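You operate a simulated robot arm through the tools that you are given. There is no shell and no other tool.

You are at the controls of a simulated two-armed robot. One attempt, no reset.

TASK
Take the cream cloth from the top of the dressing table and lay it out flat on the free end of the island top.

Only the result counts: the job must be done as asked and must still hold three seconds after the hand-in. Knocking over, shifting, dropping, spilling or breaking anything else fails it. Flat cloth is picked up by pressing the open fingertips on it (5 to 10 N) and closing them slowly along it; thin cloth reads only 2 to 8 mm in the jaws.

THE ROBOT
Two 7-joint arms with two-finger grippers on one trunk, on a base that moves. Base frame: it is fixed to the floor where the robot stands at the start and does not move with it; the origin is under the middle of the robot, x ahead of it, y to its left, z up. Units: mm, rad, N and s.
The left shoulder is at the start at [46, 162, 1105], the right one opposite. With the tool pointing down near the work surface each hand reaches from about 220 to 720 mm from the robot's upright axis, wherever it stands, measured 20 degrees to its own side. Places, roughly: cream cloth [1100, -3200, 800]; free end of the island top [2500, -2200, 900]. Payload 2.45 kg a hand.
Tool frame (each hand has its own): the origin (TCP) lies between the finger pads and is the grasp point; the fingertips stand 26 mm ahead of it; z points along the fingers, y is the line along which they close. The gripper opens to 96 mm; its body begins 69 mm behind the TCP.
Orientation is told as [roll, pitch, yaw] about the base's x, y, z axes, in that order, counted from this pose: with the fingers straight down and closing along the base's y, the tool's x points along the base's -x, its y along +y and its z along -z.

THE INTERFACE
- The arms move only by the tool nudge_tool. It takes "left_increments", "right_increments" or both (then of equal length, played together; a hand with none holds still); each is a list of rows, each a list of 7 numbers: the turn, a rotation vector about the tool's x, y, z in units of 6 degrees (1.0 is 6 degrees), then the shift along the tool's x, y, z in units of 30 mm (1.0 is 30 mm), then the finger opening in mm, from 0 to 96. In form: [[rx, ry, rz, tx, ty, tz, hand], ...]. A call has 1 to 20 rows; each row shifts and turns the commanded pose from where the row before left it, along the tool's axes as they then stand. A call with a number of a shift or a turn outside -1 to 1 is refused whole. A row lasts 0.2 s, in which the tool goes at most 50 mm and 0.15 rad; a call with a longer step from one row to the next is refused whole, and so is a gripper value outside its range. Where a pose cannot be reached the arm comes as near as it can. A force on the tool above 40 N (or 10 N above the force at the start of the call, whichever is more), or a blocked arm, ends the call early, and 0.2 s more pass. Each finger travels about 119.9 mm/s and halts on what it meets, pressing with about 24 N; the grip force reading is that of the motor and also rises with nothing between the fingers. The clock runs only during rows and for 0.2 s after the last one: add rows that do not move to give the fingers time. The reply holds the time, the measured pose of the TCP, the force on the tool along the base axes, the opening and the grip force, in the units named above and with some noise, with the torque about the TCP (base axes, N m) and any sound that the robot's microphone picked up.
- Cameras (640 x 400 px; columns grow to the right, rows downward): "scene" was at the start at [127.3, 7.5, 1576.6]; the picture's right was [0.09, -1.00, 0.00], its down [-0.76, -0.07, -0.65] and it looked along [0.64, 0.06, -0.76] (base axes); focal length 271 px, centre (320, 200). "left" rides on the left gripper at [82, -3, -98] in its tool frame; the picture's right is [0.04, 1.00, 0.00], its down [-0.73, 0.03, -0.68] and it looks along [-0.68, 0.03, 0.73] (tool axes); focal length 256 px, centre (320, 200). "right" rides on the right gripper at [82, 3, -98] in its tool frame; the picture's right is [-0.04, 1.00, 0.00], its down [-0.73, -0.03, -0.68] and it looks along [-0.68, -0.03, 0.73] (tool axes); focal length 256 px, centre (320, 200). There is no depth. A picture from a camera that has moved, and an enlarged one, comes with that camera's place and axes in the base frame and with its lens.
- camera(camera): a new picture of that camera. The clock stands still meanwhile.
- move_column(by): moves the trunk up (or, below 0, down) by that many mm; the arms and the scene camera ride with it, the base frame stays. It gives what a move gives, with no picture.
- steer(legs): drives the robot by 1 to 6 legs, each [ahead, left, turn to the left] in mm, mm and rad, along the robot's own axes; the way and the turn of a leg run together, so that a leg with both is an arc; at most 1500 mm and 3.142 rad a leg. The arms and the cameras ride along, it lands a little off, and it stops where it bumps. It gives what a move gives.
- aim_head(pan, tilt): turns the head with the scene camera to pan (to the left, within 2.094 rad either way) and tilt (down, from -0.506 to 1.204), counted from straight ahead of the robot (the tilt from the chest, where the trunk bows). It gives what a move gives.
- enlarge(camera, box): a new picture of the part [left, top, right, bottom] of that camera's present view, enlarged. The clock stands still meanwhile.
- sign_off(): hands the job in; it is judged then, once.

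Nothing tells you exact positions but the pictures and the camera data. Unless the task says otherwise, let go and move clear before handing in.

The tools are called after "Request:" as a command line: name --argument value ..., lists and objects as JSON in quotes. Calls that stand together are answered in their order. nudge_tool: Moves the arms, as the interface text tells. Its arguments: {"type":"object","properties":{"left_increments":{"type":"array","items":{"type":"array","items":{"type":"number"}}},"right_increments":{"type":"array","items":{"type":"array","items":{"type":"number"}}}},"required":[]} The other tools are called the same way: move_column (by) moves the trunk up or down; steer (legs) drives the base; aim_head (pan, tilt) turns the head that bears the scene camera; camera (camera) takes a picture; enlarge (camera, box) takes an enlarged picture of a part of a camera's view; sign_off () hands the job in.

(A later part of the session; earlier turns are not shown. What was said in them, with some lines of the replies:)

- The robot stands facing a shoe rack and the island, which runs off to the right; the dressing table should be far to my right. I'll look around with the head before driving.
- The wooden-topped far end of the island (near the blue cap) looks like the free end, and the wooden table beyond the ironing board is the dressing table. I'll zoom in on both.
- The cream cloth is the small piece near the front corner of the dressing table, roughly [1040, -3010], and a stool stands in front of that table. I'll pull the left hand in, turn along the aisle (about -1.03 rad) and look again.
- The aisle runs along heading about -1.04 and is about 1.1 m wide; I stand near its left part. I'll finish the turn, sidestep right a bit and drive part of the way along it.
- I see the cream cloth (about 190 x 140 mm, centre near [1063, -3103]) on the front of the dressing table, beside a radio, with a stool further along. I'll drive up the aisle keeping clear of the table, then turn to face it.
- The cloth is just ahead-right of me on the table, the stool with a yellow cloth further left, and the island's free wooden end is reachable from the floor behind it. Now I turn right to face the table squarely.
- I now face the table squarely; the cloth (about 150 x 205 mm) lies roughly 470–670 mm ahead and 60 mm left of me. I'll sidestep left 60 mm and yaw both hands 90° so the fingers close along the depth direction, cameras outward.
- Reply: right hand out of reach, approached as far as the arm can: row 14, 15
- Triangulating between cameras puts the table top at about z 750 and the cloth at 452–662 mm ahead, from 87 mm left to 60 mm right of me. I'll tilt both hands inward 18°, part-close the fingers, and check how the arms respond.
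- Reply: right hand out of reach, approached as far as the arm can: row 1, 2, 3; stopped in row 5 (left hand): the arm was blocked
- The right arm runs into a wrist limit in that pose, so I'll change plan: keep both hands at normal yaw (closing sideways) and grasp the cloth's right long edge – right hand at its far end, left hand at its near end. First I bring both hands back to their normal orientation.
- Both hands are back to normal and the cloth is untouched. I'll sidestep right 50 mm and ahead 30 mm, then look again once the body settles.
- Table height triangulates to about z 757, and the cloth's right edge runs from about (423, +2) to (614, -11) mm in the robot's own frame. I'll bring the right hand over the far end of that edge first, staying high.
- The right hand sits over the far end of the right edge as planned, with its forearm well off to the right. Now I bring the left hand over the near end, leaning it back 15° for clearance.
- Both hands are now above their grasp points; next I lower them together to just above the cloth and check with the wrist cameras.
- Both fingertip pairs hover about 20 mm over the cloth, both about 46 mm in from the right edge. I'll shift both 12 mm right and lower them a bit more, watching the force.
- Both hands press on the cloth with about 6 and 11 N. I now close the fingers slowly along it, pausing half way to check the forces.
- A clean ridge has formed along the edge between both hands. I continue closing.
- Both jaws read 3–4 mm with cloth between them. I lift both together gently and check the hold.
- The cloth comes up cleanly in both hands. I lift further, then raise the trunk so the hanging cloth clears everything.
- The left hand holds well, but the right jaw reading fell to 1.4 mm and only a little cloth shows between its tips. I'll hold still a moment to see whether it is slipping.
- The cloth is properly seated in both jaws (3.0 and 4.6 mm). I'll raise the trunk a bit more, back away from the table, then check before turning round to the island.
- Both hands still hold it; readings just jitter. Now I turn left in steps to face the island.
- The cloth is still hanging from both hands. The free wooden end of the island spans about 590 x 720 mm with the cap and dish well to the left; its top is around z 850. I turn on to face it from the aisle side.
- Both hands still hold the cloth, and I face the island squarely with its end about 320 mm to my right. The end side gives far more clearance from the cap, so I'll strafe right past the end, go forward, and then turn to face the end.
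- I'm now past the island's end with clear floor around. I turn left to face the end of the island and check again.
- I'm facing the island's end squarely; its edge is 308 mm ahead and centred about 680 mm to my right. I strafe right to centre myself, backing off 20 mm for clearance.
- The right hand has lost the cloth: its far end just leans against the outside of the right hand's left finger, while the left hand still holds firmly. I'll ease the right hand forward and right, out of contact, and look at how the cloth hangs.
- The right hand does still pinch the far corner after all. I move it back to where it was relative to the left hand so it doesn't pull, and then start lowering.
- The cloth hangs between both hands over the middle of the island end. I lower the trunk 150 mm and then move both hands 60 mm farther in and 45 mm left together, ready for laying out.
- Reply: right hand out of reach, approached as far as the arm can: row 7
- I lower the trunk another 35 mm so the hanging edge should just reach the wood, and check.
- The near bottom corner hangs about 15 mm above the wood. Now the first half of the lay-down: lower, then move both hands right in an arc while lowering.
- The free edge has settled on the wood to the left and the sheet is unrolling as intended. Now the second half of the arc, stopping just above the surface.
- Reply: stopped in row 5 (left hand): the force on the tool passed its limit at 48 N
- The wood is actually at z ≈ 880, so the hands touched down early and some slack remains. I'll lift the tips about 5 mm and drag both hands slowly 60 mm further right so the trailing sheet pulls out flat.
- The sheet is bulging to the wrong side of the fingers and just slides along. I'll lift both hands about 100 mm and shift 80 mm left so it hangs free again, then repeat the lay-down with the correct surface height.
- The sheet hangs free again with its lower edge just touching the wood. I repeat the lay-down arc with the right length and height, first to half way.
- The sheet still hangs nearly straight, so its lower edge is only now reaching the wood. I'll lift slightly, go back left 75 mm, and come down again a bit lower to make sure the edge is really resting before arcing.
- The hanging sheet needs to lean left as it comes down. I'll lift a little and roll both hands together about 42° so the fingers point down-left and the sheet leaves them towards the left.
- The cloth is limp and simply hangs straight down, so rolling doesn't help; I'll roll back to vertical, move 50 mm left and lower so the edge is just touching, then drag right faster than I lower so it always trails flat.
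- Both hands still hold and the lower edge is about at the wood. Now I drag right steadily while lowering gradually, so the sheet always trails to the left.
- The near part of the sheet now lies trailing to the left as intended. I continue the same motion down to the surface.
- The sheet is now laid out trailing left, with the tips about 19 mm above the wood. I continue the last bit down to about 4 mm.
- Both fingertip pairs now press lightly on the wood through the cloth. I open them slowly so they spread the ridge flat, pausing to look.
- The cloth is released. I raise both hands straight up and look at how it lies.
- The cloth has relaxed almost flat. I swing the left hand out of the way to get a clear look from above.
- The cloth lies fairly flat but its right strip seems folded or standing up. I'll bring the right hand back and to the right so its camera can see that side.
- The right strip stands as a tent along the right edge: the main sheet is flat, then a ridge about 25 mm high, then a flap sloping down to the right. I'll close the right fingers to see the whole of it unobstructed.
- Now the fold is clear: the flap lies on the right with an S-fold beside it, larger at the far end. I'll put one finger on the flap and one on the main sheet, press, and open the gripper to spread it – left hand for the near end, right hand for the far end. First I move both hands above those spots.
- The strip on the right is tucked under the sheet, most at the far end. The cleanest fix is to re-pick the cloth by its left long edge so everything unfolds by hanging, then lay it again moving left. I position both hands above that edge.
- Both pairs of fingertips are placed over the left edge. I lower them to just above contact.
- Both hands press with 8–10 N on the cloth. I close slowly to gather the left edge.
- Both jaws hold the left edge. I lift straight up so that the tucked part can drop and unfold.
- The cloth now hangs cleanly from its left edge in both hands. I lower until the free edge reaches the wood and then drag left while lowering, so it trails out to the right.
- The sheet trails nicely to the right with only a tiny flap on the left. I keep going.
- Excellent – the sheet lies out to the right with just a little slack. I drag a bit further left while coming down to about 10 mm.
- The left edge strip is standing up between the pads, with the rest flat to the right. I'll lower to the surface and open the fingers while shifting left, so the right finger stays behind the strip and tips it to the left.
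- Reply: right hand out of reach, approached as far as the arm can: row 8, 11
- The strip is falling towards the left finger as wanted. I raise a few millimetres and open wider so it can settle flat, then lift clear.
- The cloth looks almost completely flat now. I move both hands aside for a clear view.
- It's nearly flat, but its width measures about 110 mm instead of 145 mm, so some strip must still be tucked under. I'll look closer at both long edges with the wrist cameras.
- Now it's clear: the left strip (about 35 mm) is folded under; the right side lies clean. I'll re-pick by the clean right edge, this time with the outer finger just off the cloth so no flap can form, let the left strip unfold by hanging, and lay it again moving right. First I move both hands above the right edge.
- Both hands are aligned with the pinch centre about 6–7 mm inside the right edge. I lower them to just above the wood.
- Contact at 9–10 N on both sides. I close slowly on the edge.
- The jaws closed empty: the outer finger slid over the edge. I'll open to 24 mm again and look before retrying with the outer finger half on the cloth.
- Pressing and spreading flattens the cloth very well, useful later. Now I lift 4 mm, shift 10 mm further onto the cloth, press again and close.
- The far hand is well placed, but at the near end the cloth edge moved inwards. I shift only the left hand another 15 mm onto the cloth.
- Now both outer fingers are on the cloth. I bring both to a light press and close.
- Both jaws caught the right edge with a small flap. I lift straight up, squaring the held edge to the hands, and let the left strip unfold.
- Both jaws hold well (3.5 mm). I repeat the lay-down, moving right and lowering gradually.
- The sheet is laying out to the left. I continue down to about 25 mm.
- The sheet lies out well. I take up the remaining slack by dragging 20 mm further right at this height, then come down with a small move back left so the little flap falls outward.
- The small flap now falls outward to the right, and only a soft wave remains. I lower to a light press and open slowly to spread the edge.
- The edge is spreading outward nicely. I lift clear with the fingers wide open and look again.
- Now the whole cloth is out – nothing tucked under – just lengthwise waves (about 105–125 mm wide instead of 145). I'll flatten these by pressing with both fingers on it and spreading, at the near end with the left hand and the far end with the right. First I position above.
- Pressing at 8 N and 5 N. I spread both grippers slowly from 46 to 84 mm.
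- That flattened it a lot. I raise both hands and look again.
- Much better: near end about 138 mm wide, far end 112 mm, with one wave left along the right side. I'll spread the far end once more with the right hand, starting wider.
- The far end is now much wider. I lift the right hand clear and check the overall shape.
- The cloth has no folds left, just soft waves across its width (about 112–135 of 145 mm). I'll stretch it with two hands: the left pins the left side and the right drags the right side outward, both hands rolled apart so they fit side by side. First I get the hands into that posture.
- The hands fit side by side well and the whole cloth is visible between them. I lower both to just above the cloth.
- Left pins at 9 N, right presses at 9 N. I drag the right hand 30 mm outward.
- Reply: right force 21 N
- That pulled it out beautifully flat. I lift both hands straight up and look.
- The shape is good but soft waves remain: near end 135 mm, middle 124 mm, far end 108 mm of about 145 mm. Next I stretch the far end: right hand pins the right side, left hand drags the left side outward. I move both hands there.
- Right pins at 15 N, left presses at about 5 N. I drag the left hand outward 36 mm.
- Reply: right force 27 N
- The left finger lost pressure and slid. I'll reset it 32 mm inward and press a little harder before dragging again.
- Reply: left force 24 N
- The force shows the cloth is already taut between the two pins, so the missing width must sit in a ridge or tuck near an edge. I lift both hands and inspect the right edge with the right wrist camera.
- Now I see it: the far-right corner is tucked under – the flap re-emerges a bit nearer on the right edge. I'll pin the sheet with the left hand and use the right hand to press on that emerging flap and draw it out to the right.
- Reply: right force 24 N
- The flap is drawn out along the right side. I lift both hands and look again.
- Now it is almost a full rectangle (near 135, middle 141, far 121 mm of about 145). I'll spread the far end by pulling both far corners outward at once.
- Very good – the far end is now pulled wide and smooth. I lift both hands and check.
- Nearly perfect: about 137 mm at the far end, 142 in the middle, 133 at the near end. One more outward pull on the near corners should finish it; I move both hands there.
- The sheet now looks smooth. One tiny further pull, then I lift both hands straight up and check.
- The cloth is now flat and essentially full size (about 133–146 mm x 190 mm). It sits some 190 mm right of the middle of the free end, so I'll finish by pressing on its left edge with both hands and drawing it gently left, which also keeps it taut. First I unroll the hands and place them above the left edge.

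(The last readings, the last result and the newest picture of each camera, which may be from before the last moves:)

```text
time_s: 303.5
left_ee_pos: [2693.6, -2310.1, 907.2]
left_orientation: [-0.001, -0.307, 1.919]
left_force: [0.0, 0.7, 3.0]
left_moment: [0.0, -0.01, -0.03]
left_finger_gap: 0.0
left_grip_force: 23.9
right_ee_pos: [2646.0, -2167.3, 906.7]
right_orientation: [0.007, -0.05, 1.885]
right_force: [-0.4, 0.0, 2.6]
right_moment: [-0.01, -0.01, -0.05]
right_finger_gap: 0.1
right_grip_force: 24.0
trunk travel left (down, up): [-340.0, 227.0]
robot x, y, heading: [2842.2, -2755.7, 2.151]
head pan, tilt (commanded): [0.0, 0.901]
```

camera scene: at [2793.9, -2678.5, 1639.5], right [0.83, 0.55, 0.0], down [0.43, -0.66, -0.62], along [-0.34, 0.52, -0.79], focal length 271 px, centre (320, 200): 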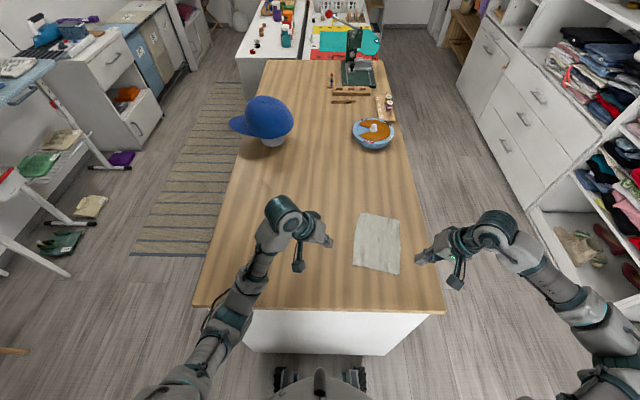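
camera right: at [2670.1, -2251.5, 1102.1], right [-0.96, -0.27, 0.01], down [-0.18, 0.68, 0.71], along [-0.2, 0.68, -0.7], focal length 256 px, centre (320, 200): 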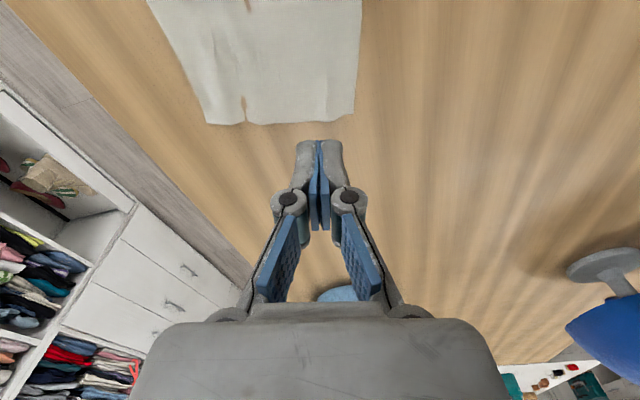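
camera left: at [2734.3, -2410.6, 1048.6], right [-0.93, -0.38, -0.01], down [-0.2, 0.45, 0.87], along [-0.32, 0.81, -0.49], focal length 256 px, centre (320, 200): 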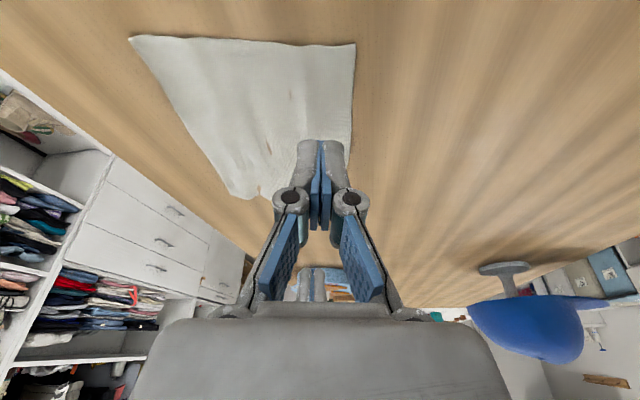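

Request:
nudge_tool --left_increments '[[0, 0, 0, 0.006, 0, 0.02, 0], [0, 0, 0, 0, 0, 0, 0], [0, 0, 0, 0, 0.1, 0, 0], [0, 0, 0, 0, 0.133, 0, 0], [0, 0, 0, 0, 0.133, 0, 0], [0, 0, 0, 0, 0.133, 0, 0], [0, 0, 0, 0, 0.133, 0, 0], [0, 0, 0, 0, 0, 0, 0]]' --right_increments '[[0, 0, 0, 0, 0, 0.02, 0], [0, 0, 0, 0, 0, 0, 0], [0, 0, 0, 0.007, 0.1, 0, 0], [0, 0, 0, 0.01, 0.133, 0, 0], [0, 0, 0, 0.01, 0.133, 0, 0], [0, 0, 0, 0.01, 0.133, 0, 0], [0, 0, 0, 0.01, 0.133, 0, 0], [0, 0, 0, 0, 0, 0, 0]]'

Request:
camera --camera "left"

Request:
camera --camera "right"

```text
time_s: 305.3
left_ee_pos: [2676.9, -2315.7, 907.8]
left_orientation: [0.0, -0.31, 1.917]
left_force: [1.5, 1.2, 9.0]
left_moment: [-0.05, -0.04, 0.0]
left_finger_gap: 0.0
left_grip_force: 23.9
right_ee_pos: [2627.3, -2176.1, 906.6]
right_orientation: [0.007, -0.049, 1.883]
right_force: [1.0, 1.2, 9.5]
right_moment: [-0.08, -0.07, 0.03]
right_finger_gap: 0.0
right_grip_force: 23.8
trunk travel left (down, up): [-340.0, 227.0]
robot x, y, heading: [2840.5, -2757.7, 2.153]
head pan, tilt (commanded): [0.0, 0.901]
```

```text
taken
camera left: at [2717.3, -2417.2, 978.3], right [-0.93, -0.38, -0.01], down [-0.2, 0.45, 0.87], along [-0.32, 0.81, -0.49], focal length 256 px, centre (320, 200)
```

left: 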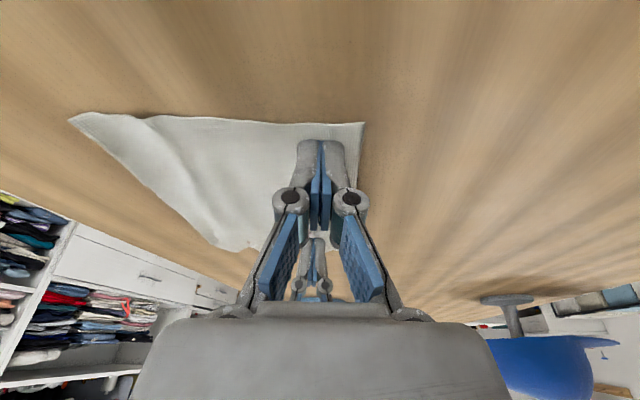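

```text
taken
camera right: at [2653.3, -2258.7, 1001.0], right [-0.96, -0.27, 0.01], down [-0.18, 0.68, 0.71], along [-0.2, 0.69, -0.7], focal length 256 px, centre (320, 200)
```

right: 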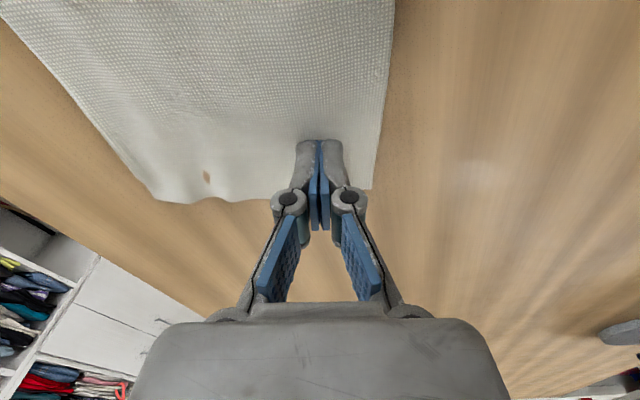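

The cloth follows smoothly and stays flat. I continue drawing it left.

Request:
nudge_tool --left_increments '[[0, 0, 0, 0, 0.15, 0, 0], [0, 0, 0, 0, 0.15, 0, 0], [0, 0, 0, 0, 0.15, 0, 0], [0, 0, 0, 0, 0.15, 0, 0], [0, 0, 0, 0, 0.15, 0, 0], [0, 0, 0, 0, 0.15, 0, 0], [0, 0, 0, 0, 0.15, 0, 0], [0, 0, 0, 0, 0.15, 0, 0], [0, 0, 0, 0, 0.15, 0, 0], [0, 0, 0, 0, 0.15, 0, 0], [0, 0, 0, 0, 0, 0, 0]]' --right_increments '[[0, 0, 0, 0.011, 0.15, 0, 0], [0, 0, 0, 0.011, 0.15, 0, 0], [0, 0, 0, 0.011, 0.15, 0, 0], [0, 0, 0, 0.011, 0.15, 0, 0], [0, 0, 0, 0.011, 0.15, 0, 0], [0, 0, 0, 0.011, 0.15, 0, 0], [0, 0, 0, 0.011, 0.15, 0, 0], [0, 0, 0, 0.011, 0.15, 0, 0], [0, 0, 0, 0.011, 0.15, 0, 0], [0, 0, 0, 0.011, 0.15, 0, 0], [0, 0, 0, 0, 0, 0, 0]]'

Request:
camera --camera "left"

Request:
camera --camera "right"

```text
time_s: 307.7
left_ee_pos: [2635.7, -2330.4, 908.2]
left_orientation: [-0.001, -0.308, 1.918]
left_force: [2.7, -0.2, 14.2]
left_moment: [-0.04, -0.07, 0.01]
left_finger_gap: 0.3
left_grip_force: 23.8
right_ee_pos: [2587.0, -2192.9, 906.0]
right_orientation: [0.008, -0.048, 1.886]
right_force: [0.7, -0.1, 5.6]
right_moment: [-0.05, -0.05, 0.05]
right_finger_gap: 0.0
right_grip_force: 24.4
trunk travel left (down, up): [-340.0, 227.0]
robot x, y, heading: [2840.3, -2756.3, 2.15]
head pan, tilt (commanded): [0.0, 0.901]
```

```text
taken
camera left: at [2675.1, -2432.3, 978.2], right [-0.93, -0.38, -0.01], down [-0.2, 0.45, 0.87], along [-0.32, 0.81, -0.49], focal length 256 px, centre (320, 200)
```

left: 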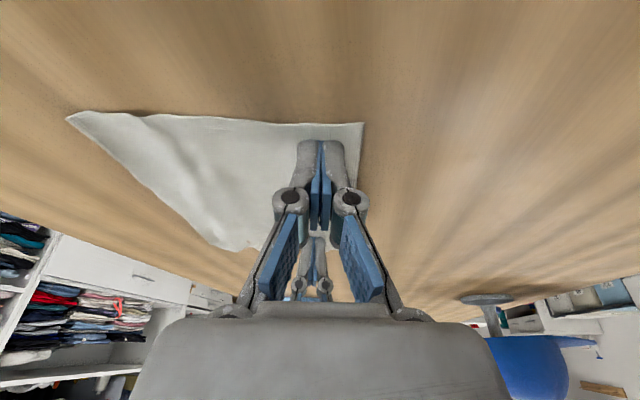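

```text
taken
camera right: at [2611.5, -2275.7, 1001.1], right [-0.96, -0.27, 0.01], down [-0.18, 0.68, 0.71], along [-0.2, 0.69, -0.7], focal length 256 px, centre (320, 200)
```

right: 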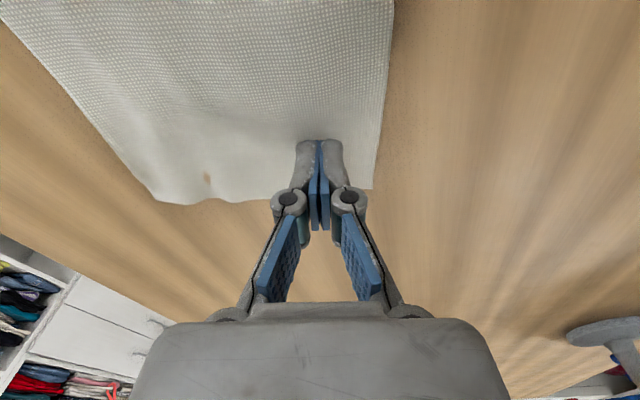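

Request:
nudge_tool --left_increments '[[0, 0, 0, -0.002, 0.15, -0.007, 0], [0, 0, 0, 0, 0.17, 0, 0], [0, 0, 0, 0, 0.17, 0, 0], [0, 0, 0, 0, 0.17, 0, 0], [0, 0, 0, 0, 0.17, 0, 0], [0, 0, 0, 0, 0.17, 0, 0], [0, 0, 0, 0, 0.17, 0, 0], [0, 0, 0, 0, 0.17, 0, 0], [0, 0, 0, 0, 0.17, 0, 0], [0, 0, 0, 0, 0.17, 0, 0], [0, 0, 0, 0, 0.17, 0, 0], [0, 0, 0, 0, 0.17, 0, 0], [0, 0, 0, 0, 0.17, 0, 0], [0, 0, 0, 0, 0.17, 0, 0], [0, 0, 0, 0, 0.17, 0, 0], [0, 0, 0, 0, 0, 0, 0]]' --right_increments '[[0, 0, 0, 0.011, 0.15, 0.003, 0], [0, 0, 0, 0.013, 0.17, 0, 0], [0, 0, 0, 0.013, 0.17, 0, 0], [0, 0, 0, 0.013, 0.17, 0, 0], [0, 0, 0, 0.013, 0.17, 0, 0], [0, 0, 0, 0.013, 0.17, 0, 0], [0, 0, 0, 0.013, 0.17, 0, 0], [0, 0, 0, 0.013, 0.17, 0, 0], [0, 0, 0, 0.013, 0.17, 0, 0], [0, 0, 0, 0.013, 0.17, 0, 0], [0, 0, 0, 0.013, 0.17, 0, 0], [0, 0, 0, 0.013, 0.17, 0, 0], [0, 0, 0, 0.013, 0.17, 0, 0], [0, 0, 0, 0.013, 0.17, 0, 0], [0, 0, 0, 0.013, 0.17, 0, 0], [0, 0, 0, 0, 0, 0, 0]]'

Request:
camera --camera "left"

Request:
camera --camera "right"

```text
time_s: 311.1
left_ee_pos: [2563.4, -2357.2, 907.7]
left_orientation: [-0.001, -0.31, 1.921]
left_force: [1.0, 0.6, 10.1]
left_moment: [-0.02, -0.05, 0.0]
left_finger_gap: 0.1
left_grip_force: 24.0
right_ee_pos: [2515.4, -2221.8, 905.6]
right_orientation: [0.007, -0.049, 1.888]
right_force: [1.4, 0.1, 6.9]
right_moment: [-0.04, -0.02, 0.04]
right_finger_gap: 0.4
right_grip_force: 24.6
trunk travel left (down, up): [-340.0, 227.0]
robot x, y, heading: [2842.1, -2753.8, 2.155]
head pan, tilt (commanded): [0.0, 0.901]
```

```text
taken
camera left: at [2603.6, -2458.3, 978.2], right [-0.93, -0.38, -0.01], down [-0.2, 0.45, 0.87], along [-0.32, 0.81, -0.49], focal length 256 px, centre (320, 200)
```

left: 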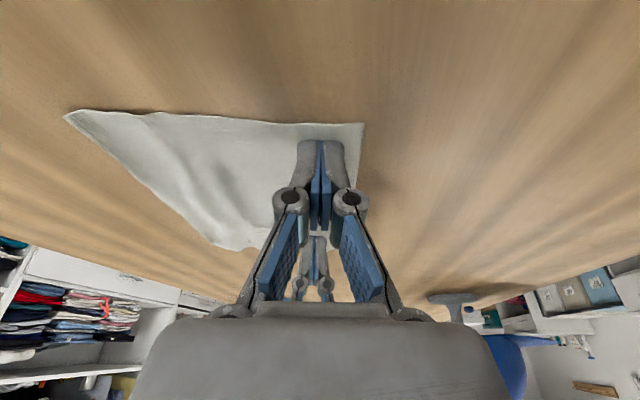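

```text
taken
camera right: at [2540.1, -2305.0, 1001.0], right [-0.96, -0.27, 0.01], down [-0.18, 0.68, 0.71], along [-0.2, 0.69, -0.7], focal length 256 px, centre (320, 200)
```

right: 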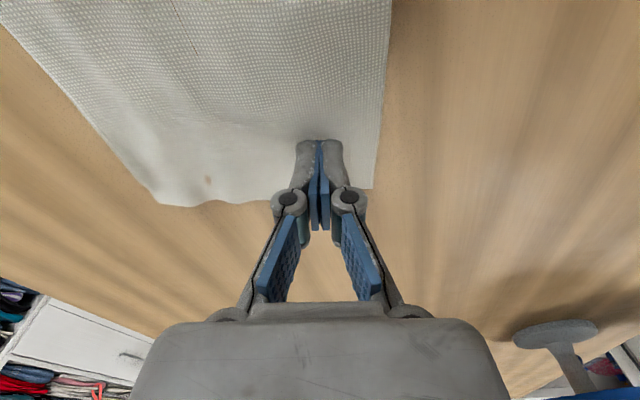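

The cloth is now near the middle of the free end. I lift both hands straight up and look at the result.

Request:
nudge_tool --left_increments '[[0, 0, 0, -0.02, 0, -0.0635, 0], [0, 0, 0, -0.05, 0, -0.159, 0], [0, 0, 0, -0.1, 0, -0.318, 0], [0, 0, 0, -0.2, 0, -0.635, 0], [0, 0, 0, -0.2, 0, -0.635, 0], [0, 0, 0, -0.2, 0, -0.635, 0], [0, 0, 0, -0.2, 0, -0.635, 0], [0, 0, 0, 0, 0.8, 0, 0], [0, 0, 0, 0, 1, 0, 0], [0, 0, 0, 0, 1, 0, 0], [0, 0, 0, 0, 1, 0, 0], [0, 0, 0, 0, 1, 0, 0], [0, 0, 0, 0, 0, 0, 0]]' --right_increments '[[0, 0, 0, -0.003, 0, -0.067, 0], [0, 0, 0, -0.008, 0, -0.167, 0], [0, 0, 0, -0.016, 0, -0.333, 0], [0, 0, 0, -0.032, 0, -0.667, 0], [0, 0, 0, -0.032, 0, -0.667, 0], [0, 0, 0, -0.032, 0, -0.667, 0], [0, 0, 0, -0.032, 0, -0.667, 0], [0, 0, 0, 0, -0.8, 0, 0], [0, 0, 0, 0, -1, 0, 0], [0, 0, 0, 0, -1, 0, 0], [0, 0, 0, 0, -1, 0, 0], [0, 0, 0, 0, -1, 0, 0], [0, 0, 0, 0, -1, 0, 0]]'

Request:
enlarge --camera "scene" --box '[270, 190, 370, 280]'

Request:
camera --camera "scene"

```text
time_s: 313.9
left_ee_pos: [2427.9, -2405.8, 1004.3]
left_orientation: [0.0, -0.308, 1.919]
left_force: [0.4, -0.2, 0.7]
left_moment: [-0.02, 0.0, 0.0]
left_finger_gap: 0.3
left_grip_force: 23.9
right_ee_pos: [2681.5, -2166.7, 1002.3]
right_orientation: [0.006, -0.049, 1.886]
right_force: [0.0, 0.2, 0.8]
right_moment: [0.02, 0.02, 0.02]
right_finger_gap: 0.0
right_grip_force: 24.1
trunk travel left (down, up): [-340.0, 227.0]
robot x, y, heading: [2841.1, -2753.8, 2.159]
head pan, tilt (commanded): [0.0, 0.901]
```

```text
4.44 times, centred on (320, 235) of scene
camera zoom: at [2792.2, -2677.6, 1639.4], right [0.83, 0.55, 0.0], down [0.43, -0.66, -0.62], along [-0.34, 0.51, -0.79], focal length 1206 px, centre (320, 44)
```

zoom: 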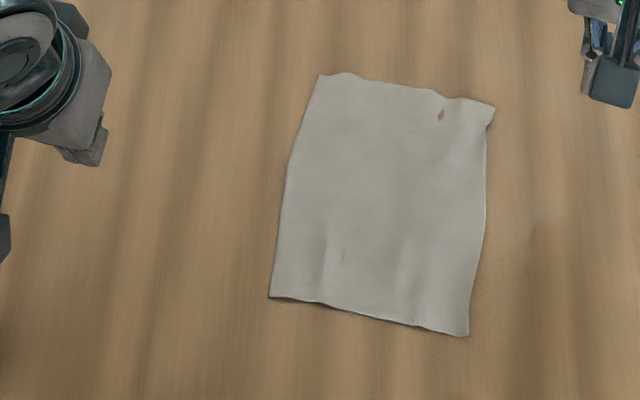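

```text
taken
camera scene: at [2792.2, -2677.6, 1639.4], right [0.83, 0.55, 0.0], down [0.43, -0.66, -0.62], along [-0.34, 0.51, -0.79], focal length 271 px, centre (320, 200)
```

scene: 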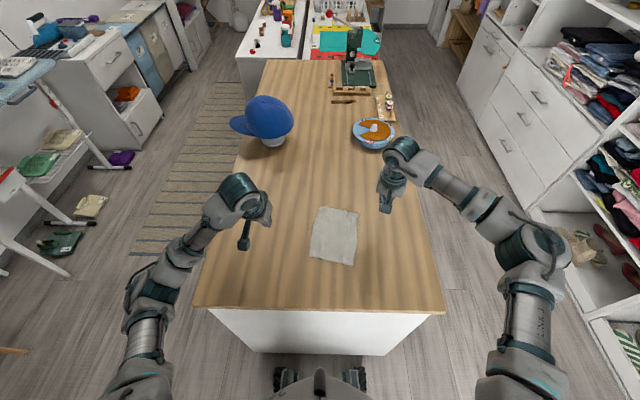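

The cloth lies flat, full-size and well inside the free end. I'll take one low-angle look with the right wrist camera to check for any standing folds.

Request:
enlarge --camera "left" --box '[0, 0, 320, 200]'

Request:
nudge_tool --right_increments '[[0, 0, 0, 0.9, -0.3, -0.2, 0], [0, 0, 0, 0.9, -0.3, -0.2, 0], [0, 0, 0, 0.9, -0.3, 0, 0], [0, 0, 0, 0.9, 0, 0, 0], [0, 0, 0, 0.9, 0, 0, 0], [0, 0, 0, 0.9, 0, 0, 0], [0, 0, 0, 0, 0, 0, 0]]'

Request:
camera --camera "right"

```text
2.00 times, centred on (160, 100) of left
camera zoom: at [2467.6, -2506.4, 1074.7], right [-0.93, -0.38, -0.01], down [-0.2, 0.45, 0.87], along [-0.32, 0.81, -0.49], focal length 512 px, centre (640, 400)
```

zoom: 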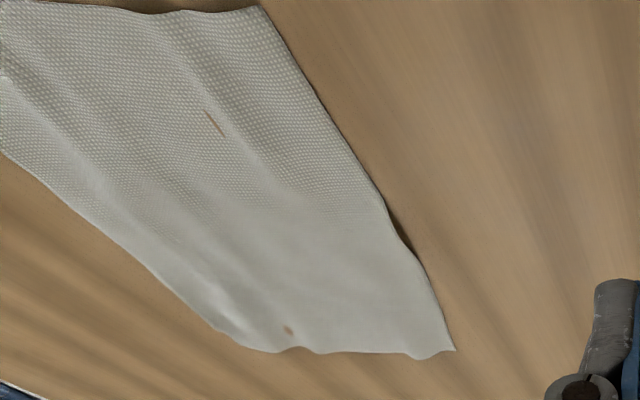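

```text
time_s: 315.5
left_ee_pos: [2426.4, -2406.3, 1003.7]
left_orientation: [-0.002, -0.307, 1.921]
left_force: [0.7, -1.1, -0.2]
left_moment: [0.03, -0.02, 0.01]
left_finger_gap: 0.3
left_grip_force: 23.9
right_ee_pos: [2756.5, -2313.5, 1006.6]
right_orientation: [0.006, -0.047, 1.885]
right_force: [0.0, 0.1, 1.2]
right_moment: [0.01, -0.03, 0.01]
right_finger_gap: 0.0
right_grip_force: 24.4
trunk travel left (down, up): [-340.0, 227.0]
robot x, y, heading: [2843.5, -2751.8, 2.155]
head pan, tilt (commanded): [0.0, 0.901]
```

```text
taken
camera right: at [2782.2, -2396.5, 1100.8], right [-0.96, -0.27, 0.01], down [-0.18, 0.68, 0.71], along [-0.2, 0.68, -0.7], focal length 256 px, centre (320, 200)
```

right: 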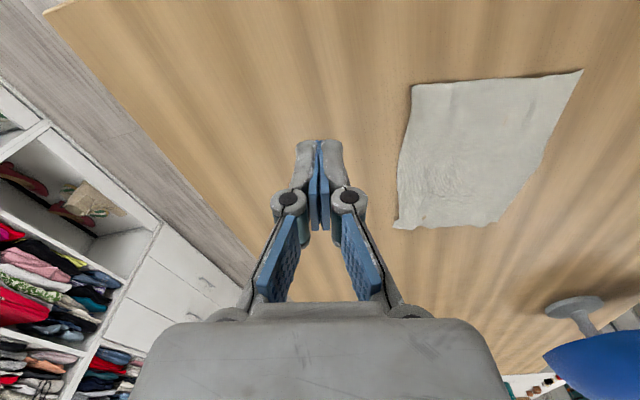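

The low-angle views show only faint ripples; the cloth covers about 95 % of its full flat area and lies well inside the free end, with nothing else disturbed. I raise and withdraw both hands clear of it.

Request:
nudge_tool --left_increments '[[0, 0, 0, -0.1, 0.3, -0.6, 0], [0, 0, 0, 0.3, 0.3, -0.6, 0], [0, 0, 0, 0.6, 0, -0.3, 0], [0, 0, 0, 0.6, 0, 0, 0], [0, 0, 0, 0, 0, 0, 0]]' --right_increments '[[0, 0, 0, 0, -0.5, -0.7, 0], [0, 0, 0, 0.3, -0.5, -0.7, 0], [0, 0, 0, 0.5, 0, -0.3, 0], [0, 0, 0, 0, 0, 0, 0], [0, 0, 0, 0, 0, 0, 0]]'

Request:
camera --camera "scene"

Request:
enlarge --camera "scene" --box '[270, 190, 370, 280]'

```text
time_s: 316.7
left_ee_pos: [2428.8, -2465.2, 1035.4]
left_orientation: [-0.002, -0.308, 1.921]
left_force: [-0.9, -0.2, 0.0]
left_moment: [0.03, 0.01, -0.02]
left_finger_gap: 0.2
left_grip_force: 23.6
right_ee_pos: [2794.4, -2328.2, 1055.0]
right_orientation: [0.004, -0.048, 1.887]
right_force: [-0.7, -0.2, -0.6]
right_moment: [0.0, -0.02, 0.02]
right_finger_gap: 0.1
right_grip_force: 24.2
trunk travel left (down, up): [-340.0, 227.0]
robot x, y, heading: [2842.0, -2758.2, 2.154]
head pan, tilt (commanded): [0.0, 0.901]
```

```text
taken
camera scene: at [2791.1, -2679.0, 1639.4], right [0.83, 0.55, 0.0], down [0.43, -0.66, -0.62], along [-0.34, 0.52, -0.79], focal length 271 px, centre (320, 200)
```

scene: 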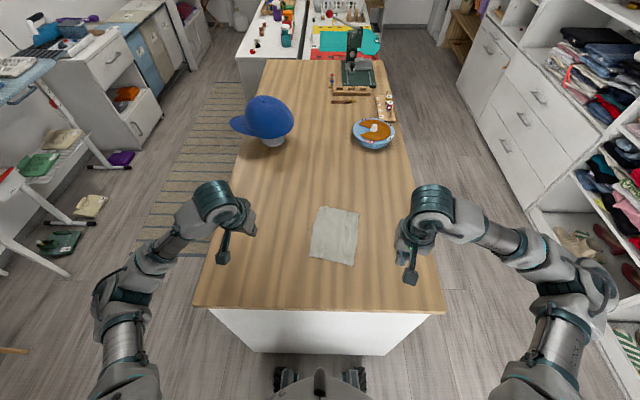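

```text
4.44 times, centred on (320, 235) of scene
camera zoom: at [2791.1, -2679.0, 1639.4], right [0.83, 0.55, 0.0], down [0.43, -0.66, -0.62], along [-0.34, 0.52, -0.79], focal length 1206 px, centre (320, 44)
```

zoom: 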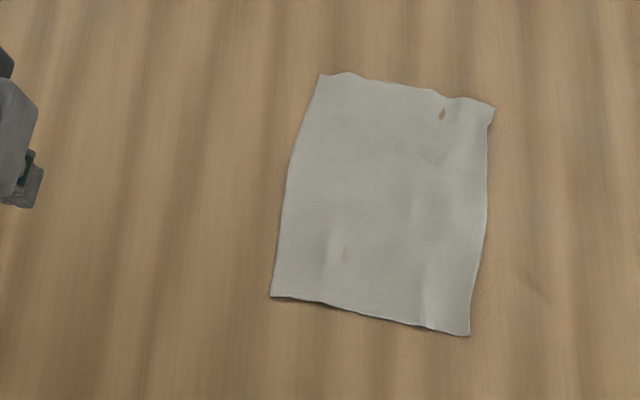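

The cream cloth lies spread out flat on the free end of the island, both hands are clear of it, and the cap, dish and other items look unmoved. I hand the job in.

Request:
sign_off

```text
The job is handed in.
```

The cream cloth is off the dressing table and lies spread on the free wooden end of the island top. I handed the job in with both hands clear of it. No verdict came back, so the result below is only what I measured from the pictures.

- **Position:** the cloth's centre is near [2583, -2277]. That is about 110 mm from the point you gave, and the cloth lies wholly on the wood.
- **Flatness:** it measures about 137 x 190 mm, roughly 95 % of its area on the dressing table. Faint ripples remain, and small brown specks show through it that I take to be a rendering effect.
- **Surroundings:** I saw no sign of anything else being shifted or knocked. In the last views the cap, the dish and the other things on the island look unmoved. I did not go back to look at the dressing table after driving away.

It took three goes to lay down, because an edge got tucked under the first two times. I then pulled the cloth flat by pressing and spreading with the fingertips and drew it toward the middle of the free end.
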